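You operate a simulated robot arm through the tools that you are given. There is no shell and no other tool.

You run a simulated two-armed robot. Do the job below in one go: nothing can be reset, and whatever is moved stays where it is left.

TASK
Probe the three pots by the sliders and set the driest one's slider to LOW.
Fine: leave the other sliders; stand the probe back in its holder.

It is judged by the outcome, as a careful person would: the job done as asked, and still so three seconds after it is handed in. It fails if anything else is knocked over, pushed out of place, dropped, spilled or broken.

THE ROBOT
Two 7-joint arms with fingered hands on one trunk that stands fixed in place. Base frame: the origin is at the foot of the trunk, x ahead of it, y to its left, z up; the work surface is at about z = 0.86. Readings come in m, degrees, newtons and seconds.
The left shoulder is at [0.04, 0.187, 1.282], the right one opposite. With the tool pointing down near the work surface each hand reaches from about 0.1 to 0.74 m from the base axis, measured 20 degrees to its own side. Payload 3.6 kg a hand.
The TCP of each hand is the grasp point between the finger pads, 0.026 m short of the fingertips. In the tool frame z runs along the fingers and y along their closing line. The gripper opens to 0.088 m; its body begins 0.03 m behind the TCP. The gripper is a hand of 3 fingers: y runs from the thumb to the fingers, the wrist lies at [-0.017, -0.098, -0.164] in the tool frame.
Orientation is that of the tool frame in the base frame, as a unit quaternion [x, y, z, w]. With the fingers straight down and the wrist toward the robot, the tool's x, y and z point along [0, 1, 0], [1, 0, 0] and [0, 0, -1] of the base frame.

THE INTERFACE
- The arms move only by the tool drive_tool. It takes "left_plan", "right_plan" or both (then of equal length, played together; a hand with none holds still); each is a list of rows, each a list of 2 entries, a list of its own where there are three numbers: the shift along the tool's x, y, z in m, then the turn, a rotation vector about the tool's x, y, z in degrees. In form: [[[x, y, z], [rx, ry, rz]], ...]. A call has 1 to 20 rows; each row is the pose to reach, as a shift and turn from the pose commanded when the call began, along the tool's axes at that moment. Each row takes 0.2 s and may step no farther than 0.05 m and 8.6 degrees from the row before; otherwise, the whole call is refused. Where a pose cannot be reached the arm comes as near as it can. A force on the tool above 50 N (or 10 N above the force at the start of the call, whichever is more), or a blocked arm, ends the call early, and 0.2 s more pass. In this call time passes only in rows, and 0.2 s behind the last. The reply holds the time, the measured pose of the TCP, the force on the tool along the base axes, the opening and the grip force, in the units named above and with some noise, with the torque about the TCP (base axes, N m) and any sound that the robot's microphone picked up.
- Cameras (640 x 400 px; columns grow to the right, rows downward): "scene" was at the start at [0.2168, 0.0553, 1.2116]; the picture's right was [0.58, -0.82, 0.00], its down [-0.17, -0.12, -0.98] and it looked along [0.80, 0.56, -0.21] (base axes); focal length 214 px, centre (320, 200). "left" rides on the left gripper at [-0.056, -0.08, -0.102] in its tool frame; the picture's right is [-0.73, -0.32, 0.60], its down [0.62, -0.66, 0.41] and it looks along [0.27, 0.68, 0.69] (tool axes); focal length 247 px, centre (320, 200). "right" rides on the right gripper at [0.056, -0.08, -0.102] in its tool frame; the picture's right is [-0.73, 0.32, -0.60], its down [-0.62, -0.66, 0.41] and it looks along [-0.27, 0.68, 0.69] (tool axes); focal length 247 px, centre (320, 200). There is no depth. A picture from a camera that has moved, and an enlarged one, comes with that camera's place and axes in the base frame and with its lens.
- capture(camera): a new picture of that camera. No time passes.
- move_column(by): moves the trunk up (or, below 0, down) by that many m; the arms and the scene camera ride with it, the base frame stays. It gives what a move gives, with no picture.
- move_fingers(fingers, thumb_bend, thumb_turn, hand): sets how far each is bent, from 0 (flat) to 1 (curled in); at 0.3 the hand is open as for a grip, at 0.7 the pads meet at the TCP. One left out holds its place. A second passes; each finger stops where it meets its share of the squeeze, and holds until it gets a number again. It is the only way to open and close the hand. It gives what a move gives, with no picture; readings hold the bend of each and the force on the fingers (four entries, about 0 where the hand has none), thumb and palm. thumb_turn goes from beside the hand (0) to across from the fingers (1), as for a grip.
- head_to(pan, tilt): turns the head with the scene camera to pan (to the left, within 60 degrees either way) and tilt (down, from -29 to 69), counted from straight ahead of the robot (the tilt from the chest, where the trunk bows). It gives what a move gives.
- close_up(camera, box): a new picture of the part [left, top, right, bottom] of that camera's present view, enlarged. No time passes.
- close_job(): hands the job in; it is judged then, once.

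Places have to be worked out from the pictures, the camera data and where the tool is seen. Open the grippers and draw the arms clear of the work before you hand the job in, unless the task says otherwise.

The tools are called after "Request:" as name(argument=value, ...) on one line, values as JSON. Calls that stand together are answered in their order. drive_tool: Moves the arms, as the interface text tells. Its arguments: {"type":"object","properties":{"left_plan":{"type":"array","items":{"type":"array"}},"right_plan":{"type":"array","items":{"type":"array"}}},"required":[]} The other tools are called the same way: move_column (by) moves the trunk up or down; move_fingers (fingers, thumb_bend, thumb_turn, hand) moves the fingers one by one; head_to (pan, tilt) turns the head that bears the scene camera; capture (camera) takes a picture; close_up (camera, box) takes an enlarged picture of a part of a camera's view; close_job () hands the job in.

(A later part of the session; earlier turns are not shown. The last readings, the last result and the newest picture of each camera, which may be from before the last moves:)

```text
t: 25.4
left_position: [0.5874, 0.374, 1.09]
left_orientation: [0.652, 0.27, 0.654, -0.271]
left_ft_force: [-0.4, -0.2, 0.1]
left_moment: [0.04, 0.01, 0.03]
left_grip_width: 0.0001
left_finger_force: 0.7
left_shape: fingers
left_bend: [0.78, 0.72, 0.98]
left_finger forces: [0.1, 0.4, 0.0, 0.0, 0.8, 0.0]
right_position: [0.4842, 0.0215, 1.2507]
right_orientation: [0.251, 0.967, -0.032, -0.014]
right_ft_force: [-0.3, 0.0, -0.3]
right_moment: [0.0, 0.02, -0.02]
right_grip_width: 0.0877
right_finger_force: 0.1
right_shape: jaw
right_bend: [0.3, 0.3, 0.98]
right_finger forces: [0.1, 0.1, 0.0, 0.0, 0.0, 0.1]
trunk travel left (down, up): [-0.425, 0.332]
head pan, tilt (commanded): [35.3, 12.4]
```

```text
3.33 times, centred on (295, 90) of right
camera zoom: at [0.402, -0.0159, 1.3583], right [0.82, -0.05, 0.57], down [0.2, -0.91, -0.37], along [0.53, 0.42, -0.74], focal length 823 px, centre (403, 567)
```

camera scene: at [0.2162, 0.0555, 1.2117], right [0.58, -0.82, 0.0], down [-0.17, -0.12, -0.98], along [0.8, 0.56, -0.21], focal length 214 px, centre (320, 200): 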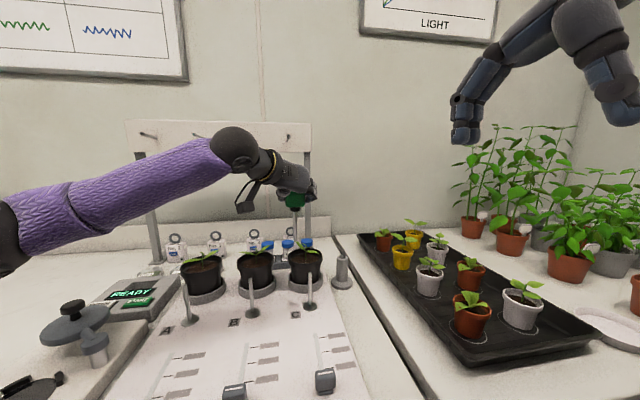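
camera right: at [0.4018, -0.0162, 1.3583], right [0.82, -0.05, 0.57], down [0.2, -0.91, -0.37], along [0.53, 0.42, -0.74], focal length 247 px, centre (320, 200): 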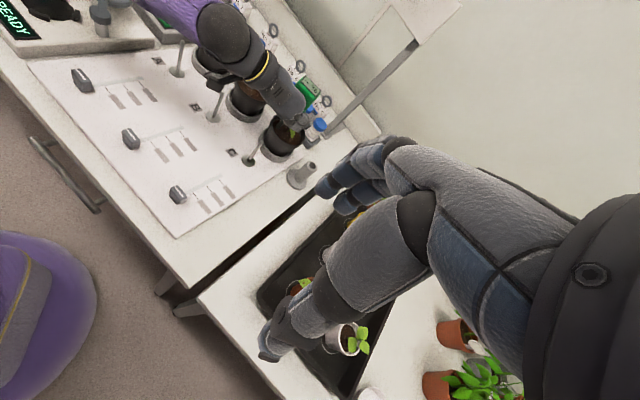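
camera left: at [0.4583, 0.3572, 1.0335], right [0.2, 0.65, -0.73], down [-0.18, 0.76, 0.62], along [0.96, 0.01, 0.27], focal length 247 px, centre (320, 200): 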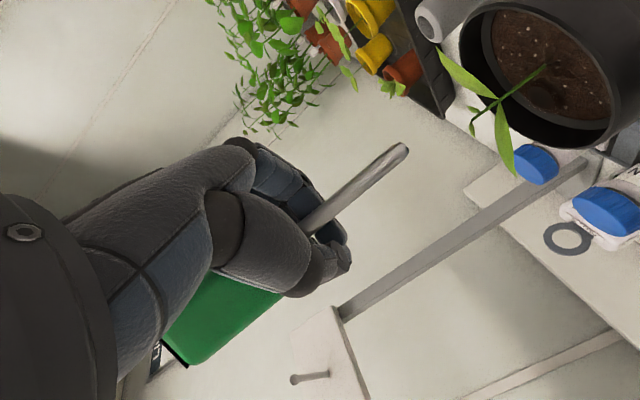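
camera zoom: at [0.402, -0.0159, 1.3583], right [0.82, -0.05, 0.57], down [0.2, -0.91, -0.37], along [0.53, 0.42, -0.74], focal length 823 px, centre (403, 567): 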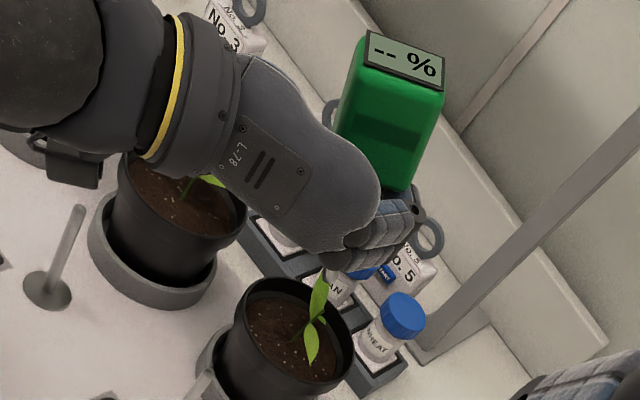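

The probe sits steadily wedged in the ring; its axis leans about 10° to the left and 7° back. I roll and pitch the hand to bring the needle to vertical, then re-measure.

Request:
drive_tool(left_plan=[[[0, 0, 0], [0, -2.3, 3.4]], [[0, 0, 0], [0, -4.6, 6.8]], [[0, 0, 0], [0, -7, 10.2]]])

Request:
capture(camera="left")

Request:
close_up(camera="scene", box=[245, 160, 345, 270])

Request:
close_up(camera="right", box=[245, 30, 345, 150])

```text
t: 26.2
left_position: [0.585, 0.3735, 1.0893]
left_orientation: [0.714, 0.227, 0.584, -0.312]
left_ft_force: [-0.1, 0.2, 0.0]
left_moment: [0.01, -0.02, -0.01]
left_grip_width: 0.0002
left_finger_force: 0.6
left_shape: fingers
left_bend: [0.78, 0.72, 0.98]
left_finger forces: [0.0, 0.7, 0.0, 0.0, 0.8, 0.0]
right_position: [0.4849, 0.0208, 1.2496]
right_orientation: [0.251, 0.967, -0.032, -0.014]
right_ft_force: [-0.7, -0.4, 0.9]
right_moment: [0.02, 0.02, 0.02]
right_grip_width: 0.0882
right_finger_force: 0.1
right_shape: jaw
right_bend: [0.3, 0.3, 0.98]
right_finger forces: [0.1, 0.0, 0.0, 0.1, 0.0, 0.1]
trunk travel left (down, up): [-0.425, 0.332]
head pan, tilt (commanded): [35.3, 12.4]
```

```text
taken
camera left: at [0.4485, 0.3585, 1.0614], right [0.04, 0.68, -0.73], down [-0.04, 0.74, 0.68], along [1.0, 0.0, 0.06], focal length 247 px, centre (320, 200)
```

left: 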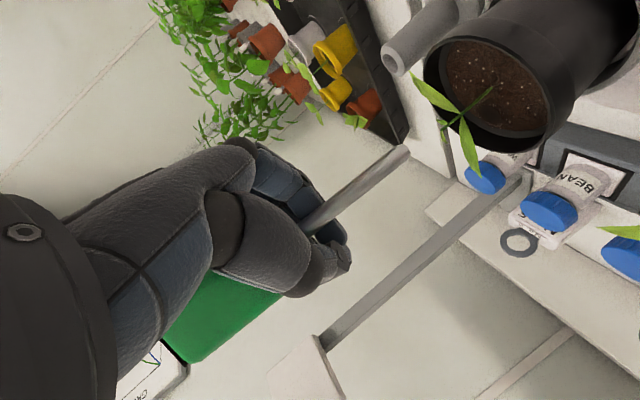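

```text
3.64 times, centred on (295, 215) of scene
camera zoom: at [0.217, 0.0552, 1.2115], right [0.58, -0.82, 0.0], down [-0.18, -0.12, -0.98], along [0.8, 0.56, -0.21], focal length 780 px, centre (411, 146)
```

zoom: 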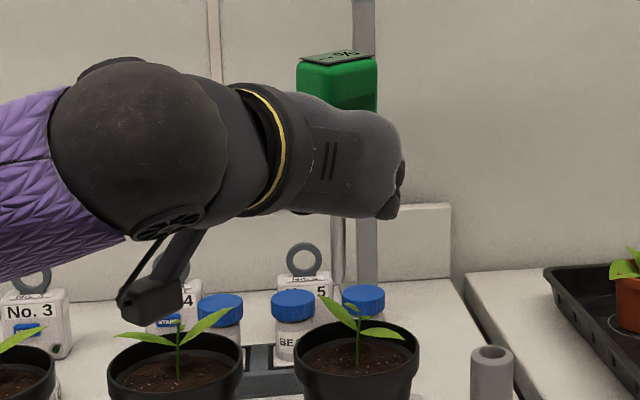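

```text
3.33 times, centred on (295, 90) of right
camera zoom: at [0.4021, -0.0159, 1.3583], right [0.82, -0.05, 0.57], down [0.2, -0.91, -0.37], along [0.53, 0.42, -0.74], focal length 823 px, centre (403, 567)
```

zoom: 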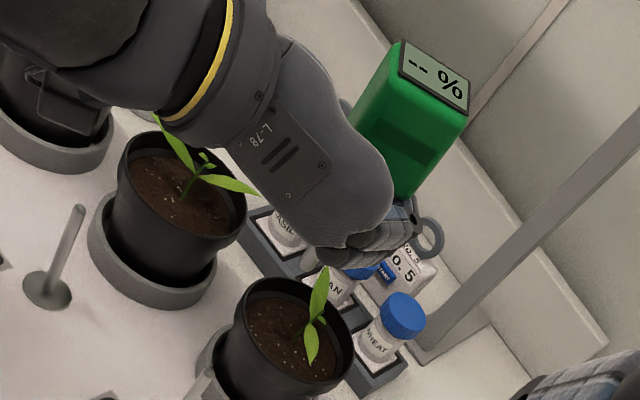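

The needle is now within 2° of vertical, its axis at (0.577, 0.366) with the tip about 74 mm below the TCP. I carry it over the holder (0.684, 0.3115) while yawing 14° left so the wrist camera keeps clear of rod C.

Request:
drive_tool(left_plan=[[[0.0061, 0.0272, 0.0084], [3.4, -0.63, -0.43]], [[0.0122, 0.0543, 0.0169], [6.8, -1.26, -0.86]], [[0.0183, 0.0815, 0.0253], [10.2, -1.9, -1.29]], [[0.0244, 0.1087, 0.0337], [13.66, -2.53, -1.72]]])

Request:
capture(camera="left")

Request:
close_up(camera="scene", box=[270, 170, 390, 300])

Request:
close_up(camera="right", box=[245, 50, 365, 200])

```text
t: 27.2
left_position: [0.6878, 0.3206, 1.0911]
left_orientation: [0.68, 0.313, 0.542, -0.381]
left_ft_force: [-0.4, -0.9, -0.5]
left_moment: [0.05, -0.03, 0.0]
left_grip_width: 0.0
left_finger_force: 0.4
left_shape: fingers
left_bend: [0.78, 0.72, 0.98]
left_finger forces: [0.0, 0.7, 0.0, 0.0, 0.6, 0.0]
right_position: [0.4857, 0.0211, 1.2507]
right_orientation: [0.25, 0.968, -0.032, -0.014]
right_ft_force: [0.8, -0.6, -0.3]
right_moment: [0.0, -0.01, -0.01]
right_grip_width: 0.0879
right_finger_force: 0.0
right_shape: jaw
right_bend: [0.3, 0.3, 0.98]
right_finger forces: [0.0, 0.0, 0.0, 0.1, 0.0, 0.0]
trunk travel left (down, up): [-0.425, 0.332]
head pan, tilt (commanded): [35.3, 12.4]
```

```text
taken
camera left: at [0.5587, 0.2724, 1.0631], right [-0.13, 0.67, -0.73], down [-0.22, 0.7, 0.68], along [0.97, 0.25, 0.06], focal length 247 px, centre (320, 200)
```

left: 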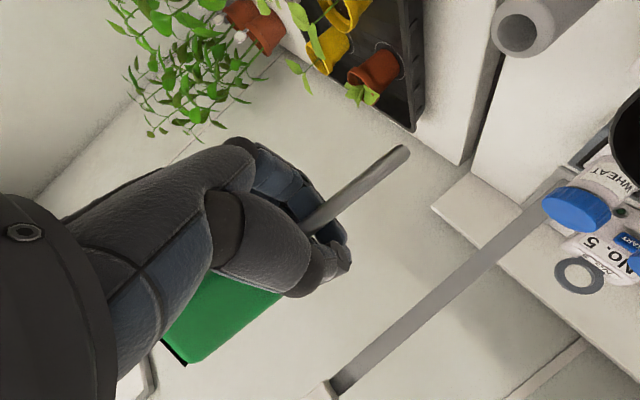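

```text
3.08 times, centred on (330, 235) of scene
camera zoom: at [0.2175, 0.0546, 1.2114], right [0.58, -0.82, 0.0], down [-0.18, -0.12, -0.98], along [0.8, 0.56, -0.21], focal length 660 px, centre (289, 92)
```

zoom: 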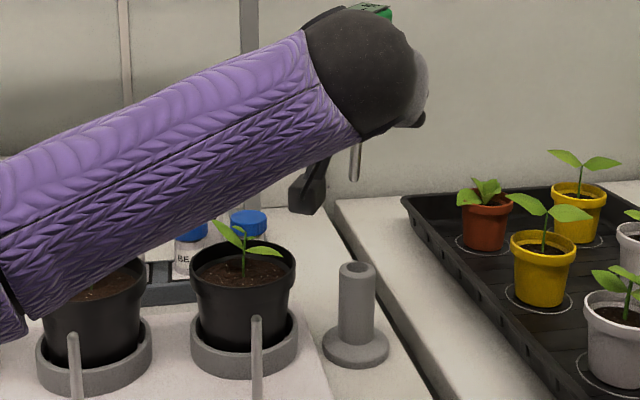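

```text
2.67 times, centred on (305, 125) of right
camera zoom: at [0.4028, -0.0166, 1.3581], right [0.82, -0.05, 0.57], down [0.2, -0.91, -0.37], along [0.53, 0.42, -0.74], focal length 659 px, centre (360, 400)
```

zoom: 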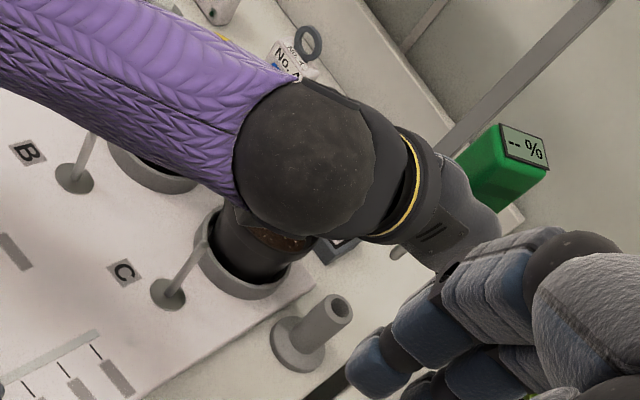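

The needle hangs vertically above the holder, about 3 mm left of its mouth as seen from the head. I correct that and lower 60 mm so the tip is just above the mouth, then compare in all views.

Request:
drive_tool(left_plan=[[[-0.0145, 0.0035, 0.0014], [0, 0, 0]], [[-0.029, 0.007, 0.0028], [0, 0, 0]], [[-0.0436, 0.0104, 0.0042], [0, 0, 0]], [[-0.0581, 0.0139, 0.0056], [0, 0, 0]]])

Request:
capture(camera="left")

Request:
close_up(camera="scene", box=[300, 200, 390, 300])

Request:
close_up(camera="right", box=[245, 80, 345, 200])

```text
t: 28.2
left_position: [0.6902, 0.3185, 1.0316]
left_orientation: [0.681, 0.312, 0.543, -0.379]
left_ft_force: [0.1, -1.0, 0.3]
left_moment: [0.05, -0.02, -0.01]
left_grip_width: 0.0
left_finger_force: 1.2
left_shape: fingers
left_bend: [0.78, 0.72, 0.98]
left_finger forces: [0.1, 0.7, 0.0, 0.0, 0.7, 0.1]
right_position: [0.4828, 0.0207, 1.2512]
right_orientation: [0.252, 0.967, -0.032, -0.014]
right_ft_force: [0.8, -0.3, 0.3]
right_moment: [0.03, -0.01, 0.02]
right_grip_width: 0.0878
right_finger_force: 0.0
right_shape: jaw
right_bend: [0.3, 0.3, 0.98]
right_finger forces: [0.0, 0.0, 0.0, 0.0, 0.1, 0.1]
trunk travel left (down, up): [-0.425, 0.332]
head pan, tilt (commanded): [35.3, 12.4]
```

```text
taken
camera left: at [0.5604, 0.2702, 1.0027], right [-0.12, 0.67, -0.74], down [-0.22, 0.7, 0.68], along [0.97, 0.24, 0.06], focal length 247 px, centre (320, 200)
```

left: 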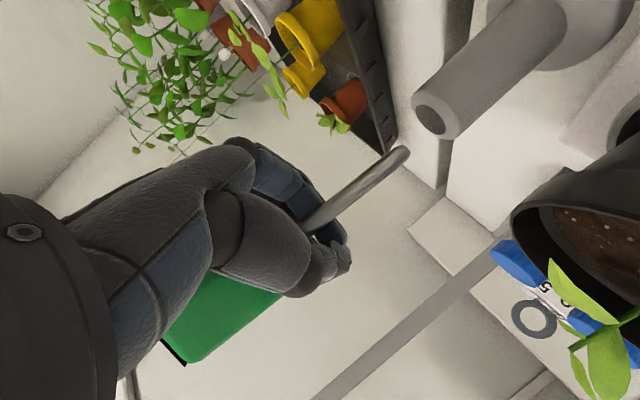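

```text
4.00 times, centred on (345, 250) of scene
camera zoom: at [0.217, 0.0553, 1.2115], right [0.58, -0.82, 0.0], down [-0.18, -0.12, -0.98], along [0.8, 0.56, -0.21], focal length 858 px, centre (220, 0)
```

zoom: 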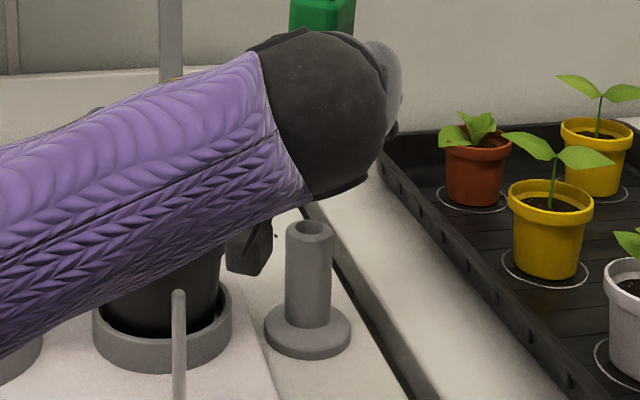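

```text
3.33 times, centred on (295, 140) of right
camera zoom: at [0.4021, -0.0158, 1.3583], right [0.82, -0.05, 0.57], down [0.2, -0.91, -0.37], along [0.53, 0.42, -0.74], focal length 823 px, centre (403, 400)
```

zoom: 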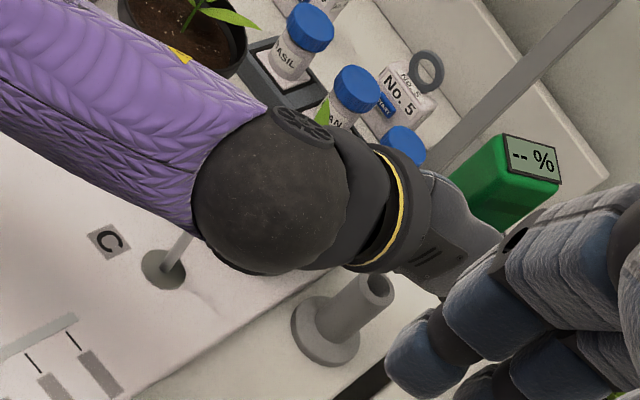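

Tip and mouth nearly line up in the left view; I estimate the tip at about z 0.963 and within 3 mm of the hole axis. I lower another 20 mm with a 2 mm nudge and look again at close range.

Request:
drive_tool(left_plan=[[[-0.0064, 0.0015, 0.0013], [0, 0, 0]], [[-0.0128, 0.003, 0.0027], [0, 0, 0]], [[-0.0192, 0.0044, 0.004], [0, 0, 0]]])

Request:
close_up(camera="left", box=[280, 70, 480, 250])

Request:
close_up(camera="scene", box=[300, 200, 390, 300])

Request:
close_up(camera="right", box=[260, 110, 340, 200])

```text
t: 29.0
left_position: [0.6936, 0.3184, 1.0115]
left_orientation: [0.681, 0.313, 0.542, -0.379]
left_ft_force: [0.3, -0.3, -0.3]
left_moment: [0.0, 0.0, -0.04]
left_grip_width: 0.0
left_finger_force: 0.4
left_shape: fingers
left_bend: [0.78, 0.72, 0.98]
left_finger forces: [0.0, 0.3, 0.1, 0.0, 0.4, 0.1]
right_position: [0.4838, 0.0195, 1.2507]
right_orientation: [0.251, 0.967, -0.032, -0.015]
right_ft_force: [-0.6, 0.3, 0.5]
right_moment: [-0.03, 0.0, -0.02]
right_grip_width: 0.0877
right_finger_force: 0.1
right_shape: jaw
right_bend: [0.3, 0.3, 0.98]
right_finger forces: [0.0, 0.0, 0.0, 0.0, 0.0, 0.0]
trunk travel left (down, up): [-0.425, 0.332]
head pan, tilt (commanded): [35.3, 12.4]
```

```text
2.22 times, centred on (380, 160) of left
camera zoom: at [0.563, 0.271, 0.983], right [-0.12, 0.67, -0.74], down [-0.22, 0.7, 0.68], along [0.97, 0.24, 0.06], focal length 549 px, centre (187, 289)
```

zoom: 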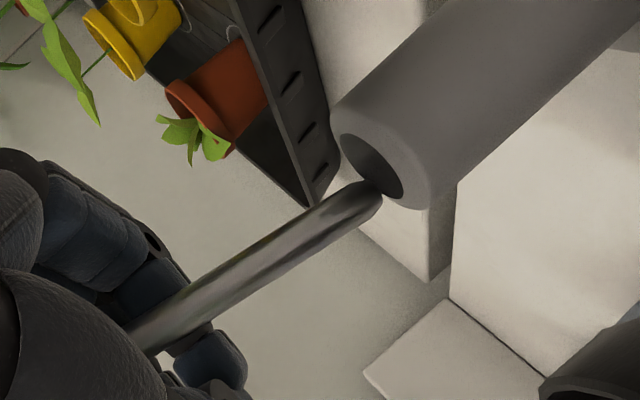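

```text
4.00 times, centred on (345, 250) of scene
camera zoom: at [0.2169, 0.0551, 1.2115], right [0.58, -0.82, 0.0], down [-0.17, -0.12, -0.98], along [0.8, 0.56, -0.21], focal length 858 px, centre (220, 0)
```

zoom: 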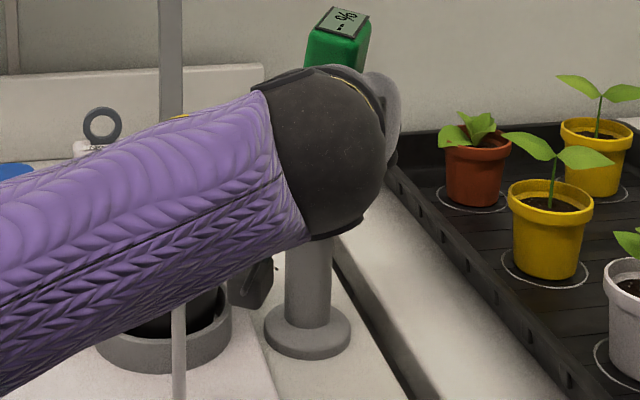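

```text
4.44 times, centred on (300, 155) of right
camera zoom: at [0.402, -0.016, 1.3583], right [0.82, -0.05, 0.57], down [0.2, -0.91, -0.37], along [0.53, 0.42, -0.74], focal length 1098 px, centre (409, 400)
```

zoom: 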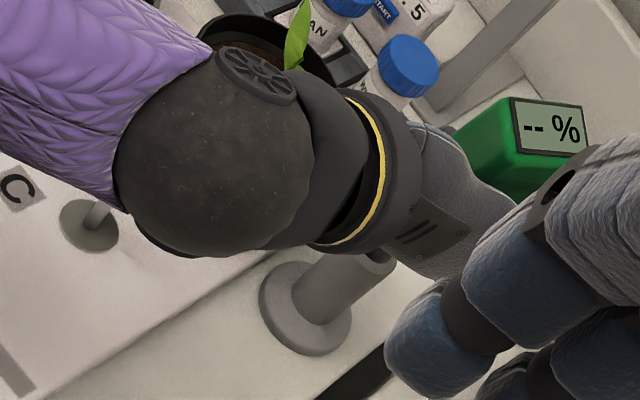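

The tip is right at the mouth's edge, about 3–4 mm too far toward +y by the left view. I nudge it −3 mm in y (−1 mm in x) and lower 6 mm more.

Request:
drive_tool(left_plan=[[[-0.0002, 0.0007, -0.0031], [0, 0, 0]], [[-0.0031, 0.0012, -0.0027], [0, 0, 0]], [[-0.0061, 0.0018, -0.0024], [0, 0, 0]]])

Request:
close_up(camera="left", box=[320, 90, 460, 210])

Request:
close_up(camera="right", box=[290, 110, 370, 180])

```text
t: 29.8
left_position: [0.6916, 0.3167, 1.0045]
left_orientation: [0.681, 0.314, 0.543, -0.379]
left_ft_force: [0.5, -0.5, -0.4]
left_moment: [-0.01, -0.01, 0.01]
left_grip_width: 0.0
left_finger_force: 0.1
left_shape: fingers
left_bend: [0.78, 0.72, 0.98]
left_finger forces: [0.1, 0.1, 0.0, 0.0, 0.0, 0.3]
right_position: [0.4841, 0.0201, 1.2503]
right_orientation: [0.251, 0.967, -0.032, -0.015]
right_ft_force: [-0.3, -0.6, 0.0]
right_moment: [-0.02, 0.01, 0.0]
right_grip_width: 0.0878
right_finger_force: 0.1
right_shape: jaw
right_bend: [0.3, 0.3, 0.98]
right_finger forces: [0.2, 0.1, 0.0, 0.1, 0.0, 0.0]
trunk travel left (down, up): [-0.425, 0.332]
head pan, tilt (commanded): [35.3, 12.4]
```

```text
3.33 times, centred on (390, 150) of left
camera zoom: at [0.5621, 0.2676, 0.9766], right [-0.13, 0.67, -0.74], down [-0.22, 0.7, 0.68], along [0.97, 0.24, 0.06], focal length 823 px, centre (87, 367)
```

zoom: 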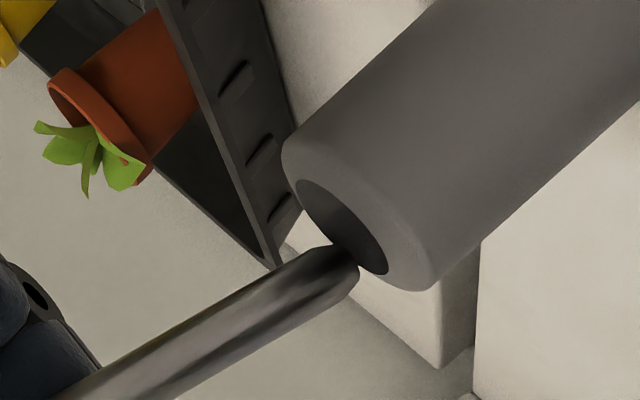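

```text
5.71 times, centred on (330, 145) of right
camera zoom: at [0.402, -0.016, 1.3584], right [0.82, -0.05, 0.57], down [0.2, -0.91, -0.37], along [0.53, 0.42, -0.74], focal length 1411 px, centre (263, 514)
```

zoom: 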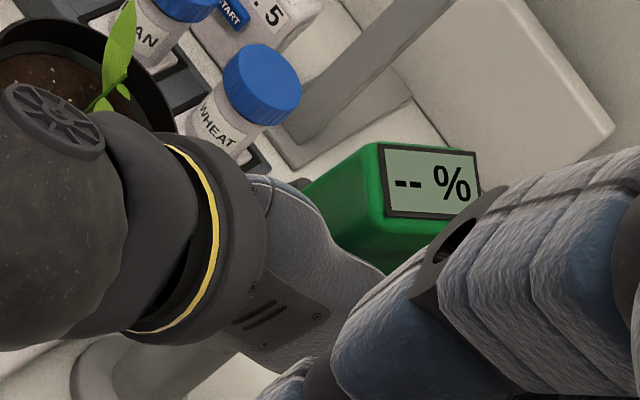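

The tip is catching the mouth's rim rather than entering; the remaining error is along the left camera's view direction. I raise the probe 15 mm and move the right hand further right so its camera gives a crosswise view.

Request:
drive_tool(left_plan=[[[0.005, -0.0009, -0.0006], [0, 0, 0]], [[0.0098, -0.0018, -0.0012], [0, 0, 0]], [[0.0146, -0.0027, -0.0018], [0, 0, 0]], [[0.0146, -0.0027, -0.0018], [0, 0, 0]]], right_plan=[[[-0.0307, -0.0058, 0.0125], [0, 0, 0]], [[-0.0614, -0.0117, 0.025], [0, 0, 0]], [[-0.0921, -0.0175, 0.0375], [0, 0, 0]], [[-0.1228, -0.0233, 0.05], [0, 0, 0]]])

Request:
capture(camera="right")

Request:
capture(camera="left")

```text
t: 30.8
left_position: [0.6924, 0.3168, 1.0194]
left_orientation: [0.681, 0.313, 0.543, -0.379]
left_ft_force: [0.1, -0.3, 0.2]
left_moment: [0.06, -0.03, 0.01]
left_grip_width: 0.0002
left_finger_force: 0.2
left_shape: fingers
left_bend: [0.78, 0.72, 0.98]
left_finger forces: [0.0, 0.5, 0.0, 0.1, 0.4, 0.0]
right_position: [0.4915, 0.0138, 1.2455]
right_orientation: [0.251, 0.967, -0.033, -0.014]
right_ft_force: [-0.5, 0.1, -0.3]
right_moment: [-0.02, 0.01, 0.0]
right_grip_width: 0.0882
right_finger_force: 0.1
right_shape: jaw
right_bend: [0.3, 0.3, 0.98]
right_finger forces: [0.1, 0.1, 0.1, 0.0, 0.0, 0.0]
right hand out of reach, approached as far as the arm can: row 1, 2, 3, 4
trunk travel left (down, up): [-0.425, 0.332]
head pan, tilt (commanded): [35.3, 12.4]
```

```text
taken
camera right: at [0.4094, -0.0237, 1.3528], right [0.82, -0.05, 0.57], down [0.2, -0.91, -0.37], along [0.53, 0.42, -0.74], focal length 247 px, centre (320, 200)
```

right: 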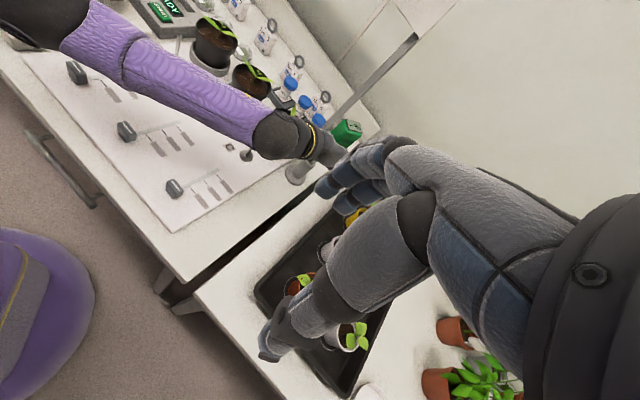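

```text
taken
camera left: at [0.5622, 0.2677, 0.9915], right [-0.12, 0.67, -0.74], down [-0.22, 0.7, 0.68], along [0.97, 0.24, 0.06], focal length 247 px, centre (320, 200)
```

left: 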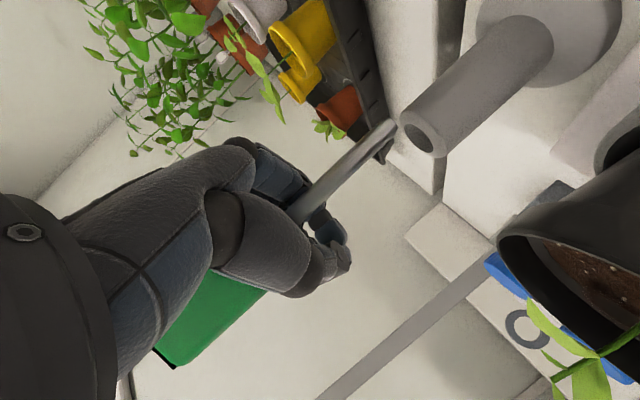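

The right arm can't move further that way, and the probe has shifted slightly in the ring. I re-measure its head and tip in the three views.

Request:
close_up(camera="scene", box=[300, 180, 390, 300])

Request:
close_up(camera="right", box=[250, 90, 370, 200])

Request:
close_up(camera="left", box=[260, 70, 480, 270])

```text
3.33 times, centred on (345, 240) of scene
camera zoom: at [0.217, 0.0553, 1.2115], right [0.58, -0.82, 0.0], down [-0.17, -0.12, -0.98], along [0.8, 0.56, -0.21], focal length 715 px, centre (237, 67)
```

zoom: 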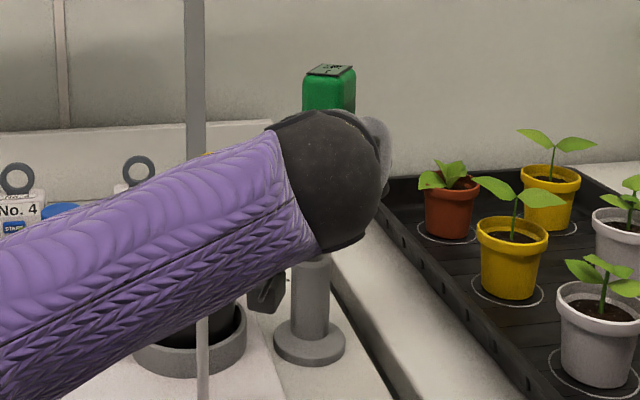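

```text
3.64 times, centred on (310, 145) of right
camera zoom: at [0.4094, -0.0237, 1.3528], right [0.82, -0.05, 0.57], down [0.2, -0.91, -0.37], along [0.53, 0.42, -0.74], focal length 898 px, centre (356, 400)
```

zoom: 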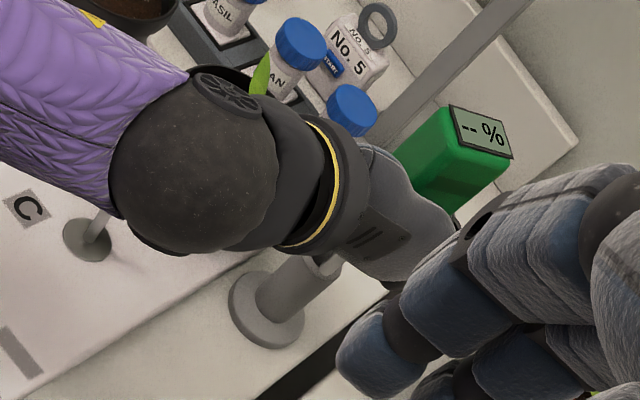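

```text
2.00 times, centred on (370, 170) of left
camera zoom: at [0.5622, 0.2677, 0.9915], right [-0.12, 0.67, -0.74], down [-0.22, 0.7, 0.68], along [0.97, 0.24, 0.06], focal length 494 px, centre (220, 260)
```

zoom: 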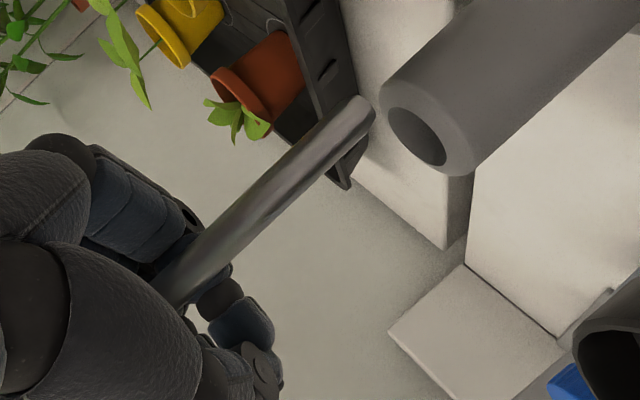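

Using the probe's length as a constraint, its head is at (0.6875, 0.3015, 1.093) and the tip at about (0.695, 0.2975, 0.945), while the mouth is at (0.6865, 0.311). I shift by (−8.5, +13.5) mm with a small rise, slowly, and re-check.

Request:
drive_tool(left_plan=[[[0.0078, -0.0014, -0.001], [0, 0, 0]], [[0.0074, -0.0049, 0.0008], [0, 0, 0]], [[0.0069, -0.0084, 0.0027], [0, 0, 0]], [[0.0065, -0.0119, 0.0045], [0, 0, 0]], [[0.0061, -0.0154, 0.0063], [0, 0, 0]]])

Request:
close_up(camera="scene", box=[300, 180, 390, 300])

Request:
close_up(camera="right", box=[250, 90, 370, 200])

Request:
close_up(camera="left", box=[260, 70, 480, 270])

```text
t: 32.0
left_position: [0.6841, 0.3299, 1.0266]
left_orientation: [0.681, 0.313, 0.541, -0.38]
left_ft_force: [-0.3, 0.2, -0.7]
left_moment: [0.01, -0.02, 0.04]
left_grip_width: 0.0
left_finger_force: 0.1
left_shape: fingers
left_bend: [0.78, 0.72, 0.98]
left_finger forces: [0.1, 0.6, 0.0, 0.1, 0.4, 0.0]
right_position: [0.4907, 0.0146, 1.2453]
right_orientation: [0.251, 0.967, -0.032, -0.015]
right_ft_force: [-1.1, -0.4, 0.5]
right_moment: [0.0, 0.0, 0.01]
right_grip_width: 0.0876
right_finger_force: 0.1
right_shape: jaw
right_bend: [0.3, 0.3, 0.98]
right_finger forces: [0.0, 0.1, 0.0, 0.0, 0.0, 0.0]
trunk travel left (down, up): [-0.425, 0.332]
head pan, tilt (commanded): [35.3, 12.4]
```

```text
3.33 times, centred on (345, 240) of scene
camera zoom: at [0.217, 0.0552, 1.2115], right [0.58, -0.82, 0.0], down [-0.17, -0.12, -0.98], along [0.8, 0.56, -0.21], focal length 715 px, centre (237, 67)
```

zoom: 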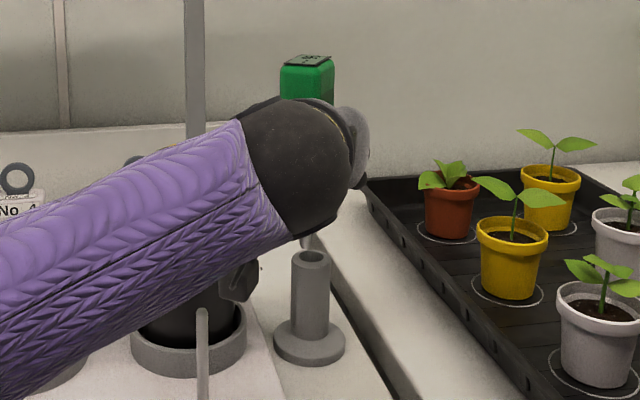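

```text
3.64 times, centred on (310, 145) of right
camera zoom: at [0.4094, -0.0237, 1.3528], right [0.82, -0.05, 0.57], down [0.2, -0.91, -0.37], along [0.53, 0.42, -0.74], focal length 898 px, centre (356, 400)
```

zoom: 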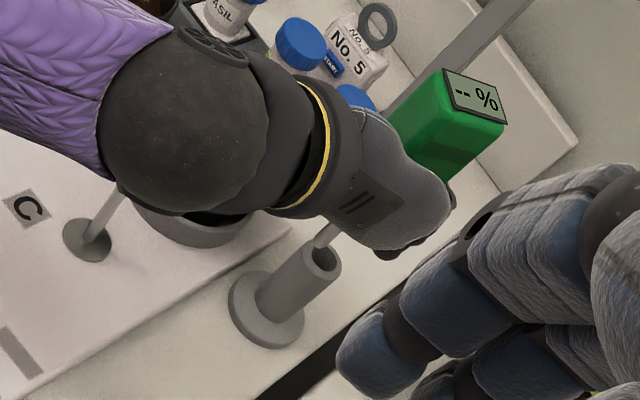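

```text
2.00 times, centred on (370, 170) of left
camera zoom: at [0.5533, 0.2814, 0.9987], right [-0.13, 0.67, -0.74], down [-0.22, 0.7, 0.68], along [0.97, 0.24, 0.06], focal length 494 px, centre (220, 260)
```

zoom: 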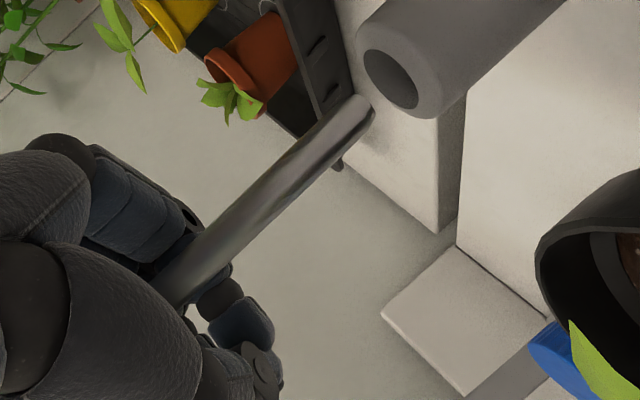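

The needle's lower end is now visible in both the head and right views, just above the mouth. I zoom in on it.

Request:
close_up(camera="scene", box=[325, 235, 355, 265])

Request:
close_up(camera="right", box=[285, 135, 325, 175])

```text
13.33 times, centred on (340, 250) of scene
camera zoom: at [0.217, 0.0552, 1.2115], right [0.58, -0.82, 0.0], down [-0.17, -0.12, -0.98], along [0.8, 0.56, -0.21], focal length 2860 px, centre (53, -467)
```

zoom: 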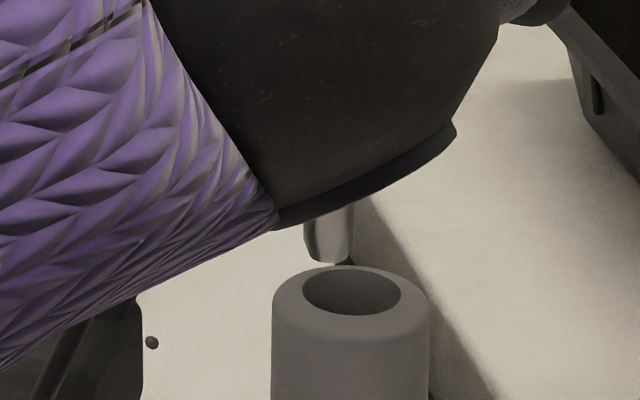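

```text
10.00 times, centred on (305, 155) of right
camera zoom: at [0.4094, -0.0237, 1.3528], right [0.82, -0.05, 0.57], down [0.2, -0.91, -0.37], along [0.53, 0.42, -0.74], focal length 2470 px, centre (470, 650)
```

zoom: 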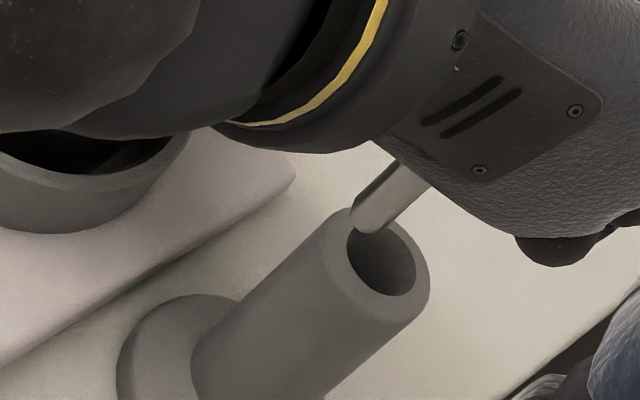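

These two close views give the tip about 12 mm short of the hole axis along x and 12 mm above it. I shift by (+12.5, +3) mm slowly and look again.

Request:
drive_tool(left_plan=[[[0.0009, 0.003, 0.0029], [0, 0, 0]], [[0.0018, 0.006, 0.0059], [0, 0, 0]], [[0.0027, 0.009, 0.0088], [0, 0, 0]]])

Request:
close_up(camera="scene", box=[325, 235, 355, 265])

Request:
close_up(camera="right", box=[285, 135, 325, 175])

Request:
close_up(camera="left", box=[260, 70, 480, 270])

```text
t: 32.8
left_position: [0.6968, 0.3324, 1.0276]
left_orientation: [0.681, 0.313, 0.542, -0.38]
left_ft_force: [-0.6, 0.1, -1.1]
left_moment: [0.0, 0.0, -0.02]
left_grip_width: 0.0
left_finger_force: 0.8
left_shape: fingers
left_bend: [0.78, 0.72, 0.98]
left_finger forces: [0.1, 0.5, 0.0, 0.0, 0.5, 0.1]
right_position: [0.4917, 0.0123, 1.2459]
right_orientation: [0.252, 0.967, -0.032, -0.016]
right_ft_force: [-0.4, 0.4, 0.3]
right_moment: [0.02, 0.01, -0.03]
right_grip_width: 0.0878
right_finger_force: 0.1
right_shape: jaw
right_bend: [0.3, 0.3, 0.98]
right_finger forces: [0.0, 0.1, 0.0, 0.0, 0.0, 0.0]
trunk travel left (down, up): [-0.425, 0.332]
head pan, tilt (commanded): [35.3, 12.4]
```

```text
13.33 times, centred on (340, 250) of scene
camera zoom: at [0.2171, 0.0552, 1.2115], right [0.58, -0.82, 0.0], down [-0.18, -0.12, -0.98], along [0.8, 0.56, -0.21], focal length 2860 px, centre (53, -467)
```

zoom: 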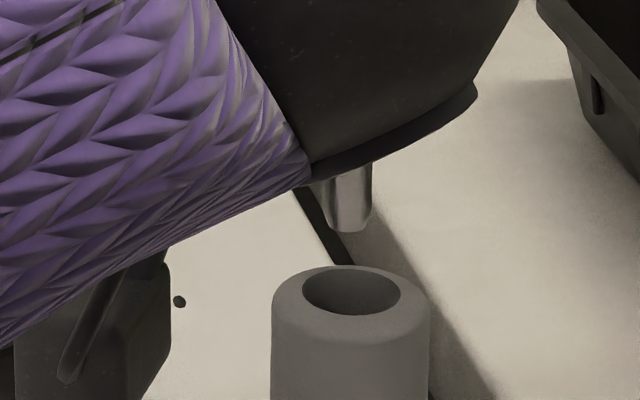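

```text
10.00 times, centred on (305, 155) of right
camera zoom: at [0.4096, -0.0238, 1.3528], right [0.82, -0.05, 0.57], down [0.2, -0.91, -0.37], along [0.53, 0.42, -0.74], focal length 2470 px, centre (470, 650)
```

zoom: 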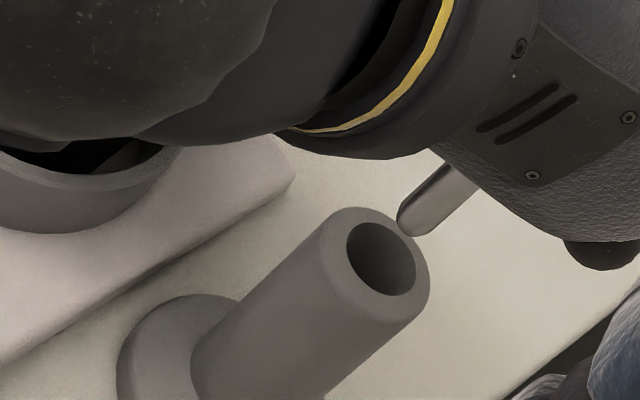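

```text
2.00 times, centred on (370, 170) of left
camera zoom: at [0.5658, 0.2843, 0.9993], right [-0.12, 0.67, -0.74], down [-0.22, 0.7, 0.68], along [0.97, 0.24, 0.06], focal length 494 px, centre (220, 260)
```

zoom: 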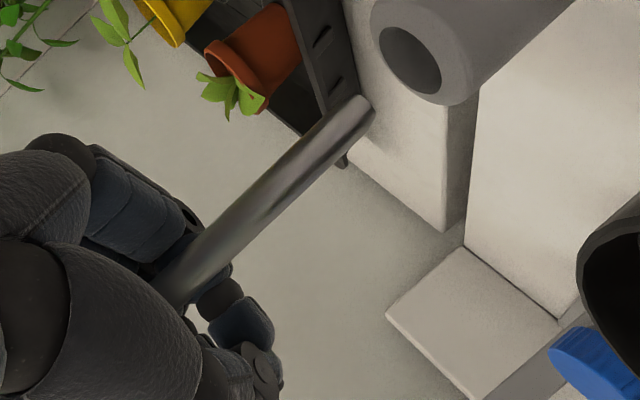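

Solving both views together, the tip is within 2 mm of the hole axis and 14 mm above the mouth. I lower 30 mm slowly so the needle enters.

Request:
drive_tool(left_plan=[[[-0.0045, 0.0022, 0.0009], [0, 0, 0]], [[-0.0095, 0.0031, 0.0015], [0, 0, 0]], [[-0.0144, 0.0041, 0.0021], [0, 0, 0]], [[-0.0192, 0.005, 0.0027], [0, 0, 0]], [[-0.0241, 0.0059, 0.0033], [0, 0, 0]], [[-0.029, 0.0068, 0.0039], [0, 0, 0]]])

Request:
close_up(camera="scene", box=[310, 190, 370, 280])

Request:
close_up(camera="right", box=[270, 95, 360, 185])

Request:
close_up(camera="left", box=[260, 70, 480, 270])

```text
t: 34.2
left_position: [0.6976, 0.3314, 0.9972]
left_orientation: [0.681, 0.313, 0.542, -0.38]
left_ft_force: [-0.3, 0.2, -1.0]
left_moment: [0.03, -0.02, -0.01]
left_grip_width: 0.0
left_finger_force: 0.4
left_shape: fingers
left_bend: [0.78, 0.72, 0.98]
left_finger forces: [0.0, 0.4, 0.0, 0.1, 0.5, 0.1]
right_position: [0.4929, 0.0136, 1.2453]
right_orientation: [0.251, 0.967, -0.033, -0.015]
right_ft_force: [-0.2, 0.7, 0.8]
right_moment: [0.01, -0.03, 0.0]
right_grip_width: 0.0879
right_finger_force: 0.1
right_shape: jaw
right_bend: [0.3, 0.3, 0.98]
right_finger forces: [0.0, 0.0, 0.0, 0.0, 0.0, 0.1]
trunk travel left (down, up): [-0.425, 0.332]
head pan, tilt (commanded): [35.3, 12.4]
```

```text
4.44 times, centred on (340, 235) of scene
camera zoom: at [0.217, 0.0552, 1.2115], right [0.58, -0.82, 0.0], down [-0.18, -0.12, -0.98], along [0.8, 0.56, -0.21], focal length 953 px, centre (231, 44)
```

zoom: 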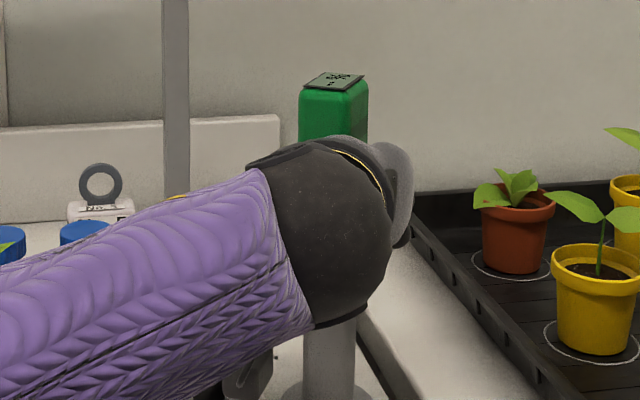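

```text
4.44 times, centred on (315, 140) of right
camera zoom: at [0.4095, -0.0238, 1.3528], right [0.82, -0.05, 0.57], down [0.2, -0.91, -0.37], along [0.53, 0.42, -0.74], focal length 1098 px, centre (342, 467)
```

zoom: 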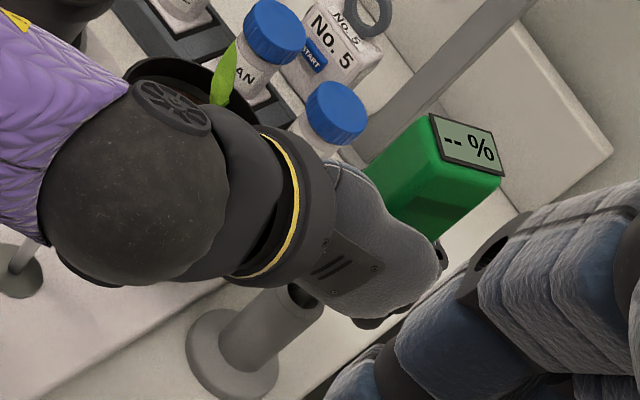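

```text
2.00 times, centred on (370, 170) of left
camera zoom: at [0.5675, 0.2835, 0.9692], right [-0.12, 0.67, -0.74], down [-0.22, 0.7, 0.68], along [0.97, 0.24, 0.06], focal length 494 px, centre (220, 260)
```

zoom: 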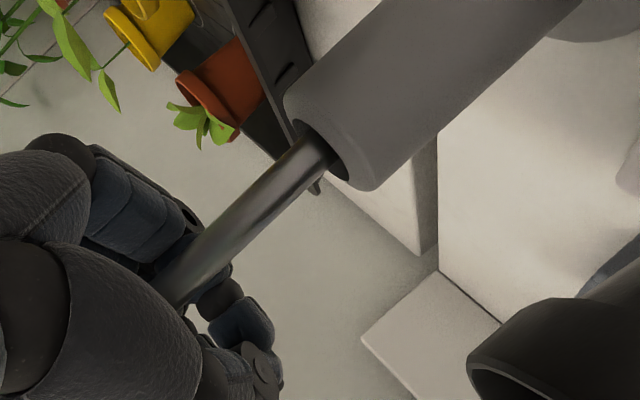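

The needle is inside the mouth. I lower another 16 mm to shorten the drop, then check hand clearance.

Request:
drive_tool(left_plan=[[[-0.0052, 0.001, 0.0006], [0, 0, 0]], [[-0.0104, 0.0019, 0.0013], [0, 0, 0]], [[-0.0156, 0.0029, 0.0019], [0, 0, 0]]])

Request:
capture(camera="scene")

Request:
capture(camera="right")

Request:
capture(camera="left")

```text
t: 35.0
left_position: [0.6984, 0.3326, 0.981]
left_orientation: [0.681, 0.313, 0.542, -0.38]
left_ft_force: [-0.9, 0.7, -1.2]
left_moment: [0.04, 0.01, -0.01]
left_grip_width: 0.0001
left_finger_force: 0.4
left_shape: fingers
left_bend: [0.78, 0.72, 0.98]
left_finger forces: [0.1, 0.5, 0.0, 0.1, 0.5, 0.0]
right_position: [0.4923, 0.0129, 1.2452]
right_orientation: [0.251, 0.967, -0.032, -0.015]
right_ft_force: [0.0, -0.3, -0.5]
right_moment: [0.01, -0.01, -0.01]
right_grip_width: 0.0878
right_finger_force: 0.0
right_shape: jaw
right_bend: [0.3, 0.3, 0.98]
right_finger forces: [0.1, 0.1, 0.0, 0.0, 0.0, 0.0]
trunk travel left (down, up): [-0.425, 0.332]
head pan, tilt (commanded): [35.3, 12.4]
```

```text
taken
camera scene: at [0.2171, 0.0552, 1.2115], right [0.58, -0.82, 0.0], down [-0.18, -0.12, -0.98], along [0.8, 0.56, -0.21], focal length 214 px, centre (320, 200)
```

scene: 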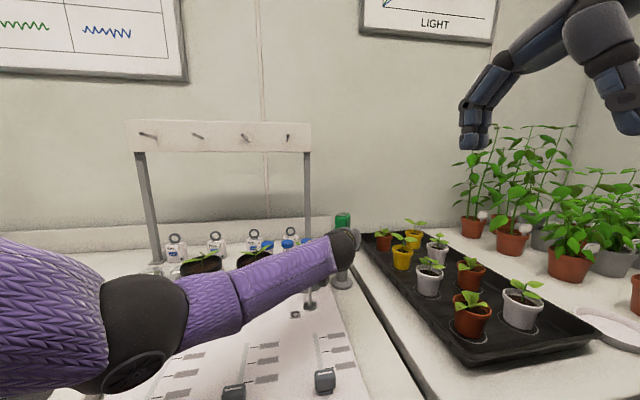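

```text
taken
camera right: at [0.4096, -0.0238, 1.3528], right [0.82, -0.05, 0.57], down [0.2, -0.91, -0.37], along [0.53, 0.42, -0.74], focal length 247 px, centre (320, 200)
```

right: 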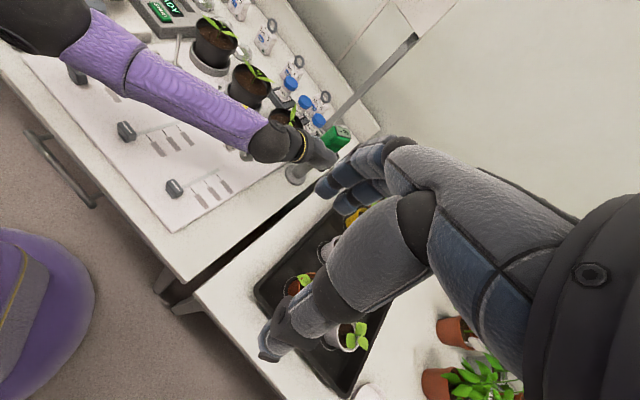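

```text
taken
camera left: at [0.5683, 0.2841, 0.953], right [-0.13, 0.67, -0.73], down [-0.22, 0.7, 0.68], along [0.97, 0.24, 0.06], focal length 247 px, centre (320, 200)
```

left: 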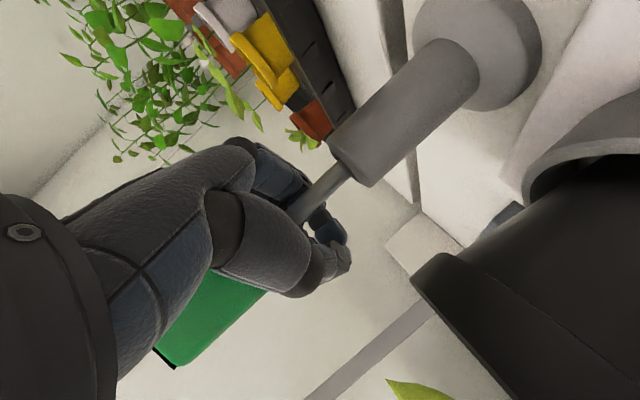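

The needle is about 40 mm deep in the holder and the hand is clear of the post, but the elbow is getting low near slider A, so I won't go lower. I open the fingers to let the probe settle into the holder.

Request:
move_fingers(hand="left", fingers=0.5, thumb_bend=0.5)

Request:
capture(camera="left")

Request:
close_up(camera="right", box=[270, 95, 360, 195])

Request:
close_up(camera="scene", box=[300, 200, 380, 300])

```text
t: 36.0
left_position: [0.6981, 0.3326, 0.9806]
left_orientation: [0.681, 0.313, 0.543, -0.379]
left_ft_force: [0.7, 0.4, -0.8]
left_moment: [0.01, 0.0, -0.01]
left_grip_width: 0.0442
left_finger_force: 0.4
left_shape: fingers
left_bend: [0.5, 0.5, 0.97]
left_finger forces: [0.0, 0.1, 0.0, 0.1, 0.3, 0.1]
right_position: [0.4917, 0.0134, 1.2457]
right_orientation: [0.251, 0.967, -0.032, -0.014]
right_ft_force: [0.5, 1.0, 0.0]
right_moment: [-0.01, -0.03, -0.01]
right_grip_width: 0.088
right_finger_force: 0.1
right_shape: jaw
right_bend: [0.3, 0.3, 0.98]
right_finger forces: [0.0, 0.0, 0.0, 0.0, 0.0, 0.0]
trunk travel left (down, up): [-0.425, 0.332]
head pan, tilt (commanded): [35.3, 12.4]
```

```text
taken
camera left: at [0.5683, 0.2839, 0.9534], right [-0.12, 0.67, -0.74], down [-0.22, 0.7, 0.68], along [0.97, 0.24, 0.06], focal length 247 px, centre (320, 200)
```

left: 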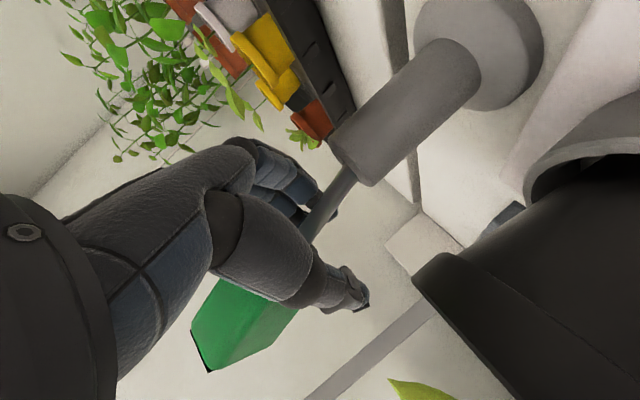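

```text
4.00 times, centred on (315, 145) of right
camera zoom: at [0.4094, -0.0238, 1.3529], right [0.82, -0.05, 0.57], down [0.2, -0.91, -0.37], along [0.53, 0.42, -0.74], focal length 988 px, centre (340, 420)
```

zoom: 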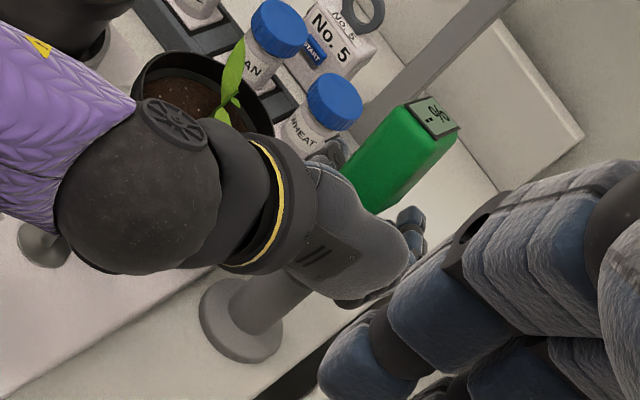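

```text
4.00 times, centred on (340, 250) of scene
camera zoom: at [0.2169, 0.0552, 1.2115], right [0.58, -0.82, 0.0], down [-0.17, -0.12, -0.98], along [0.8, 0.56, -0.21], focal length 858 px, centre (240, 0)
```

zoom: 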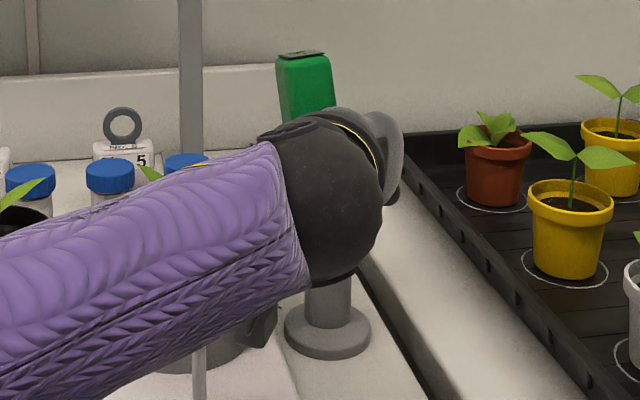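

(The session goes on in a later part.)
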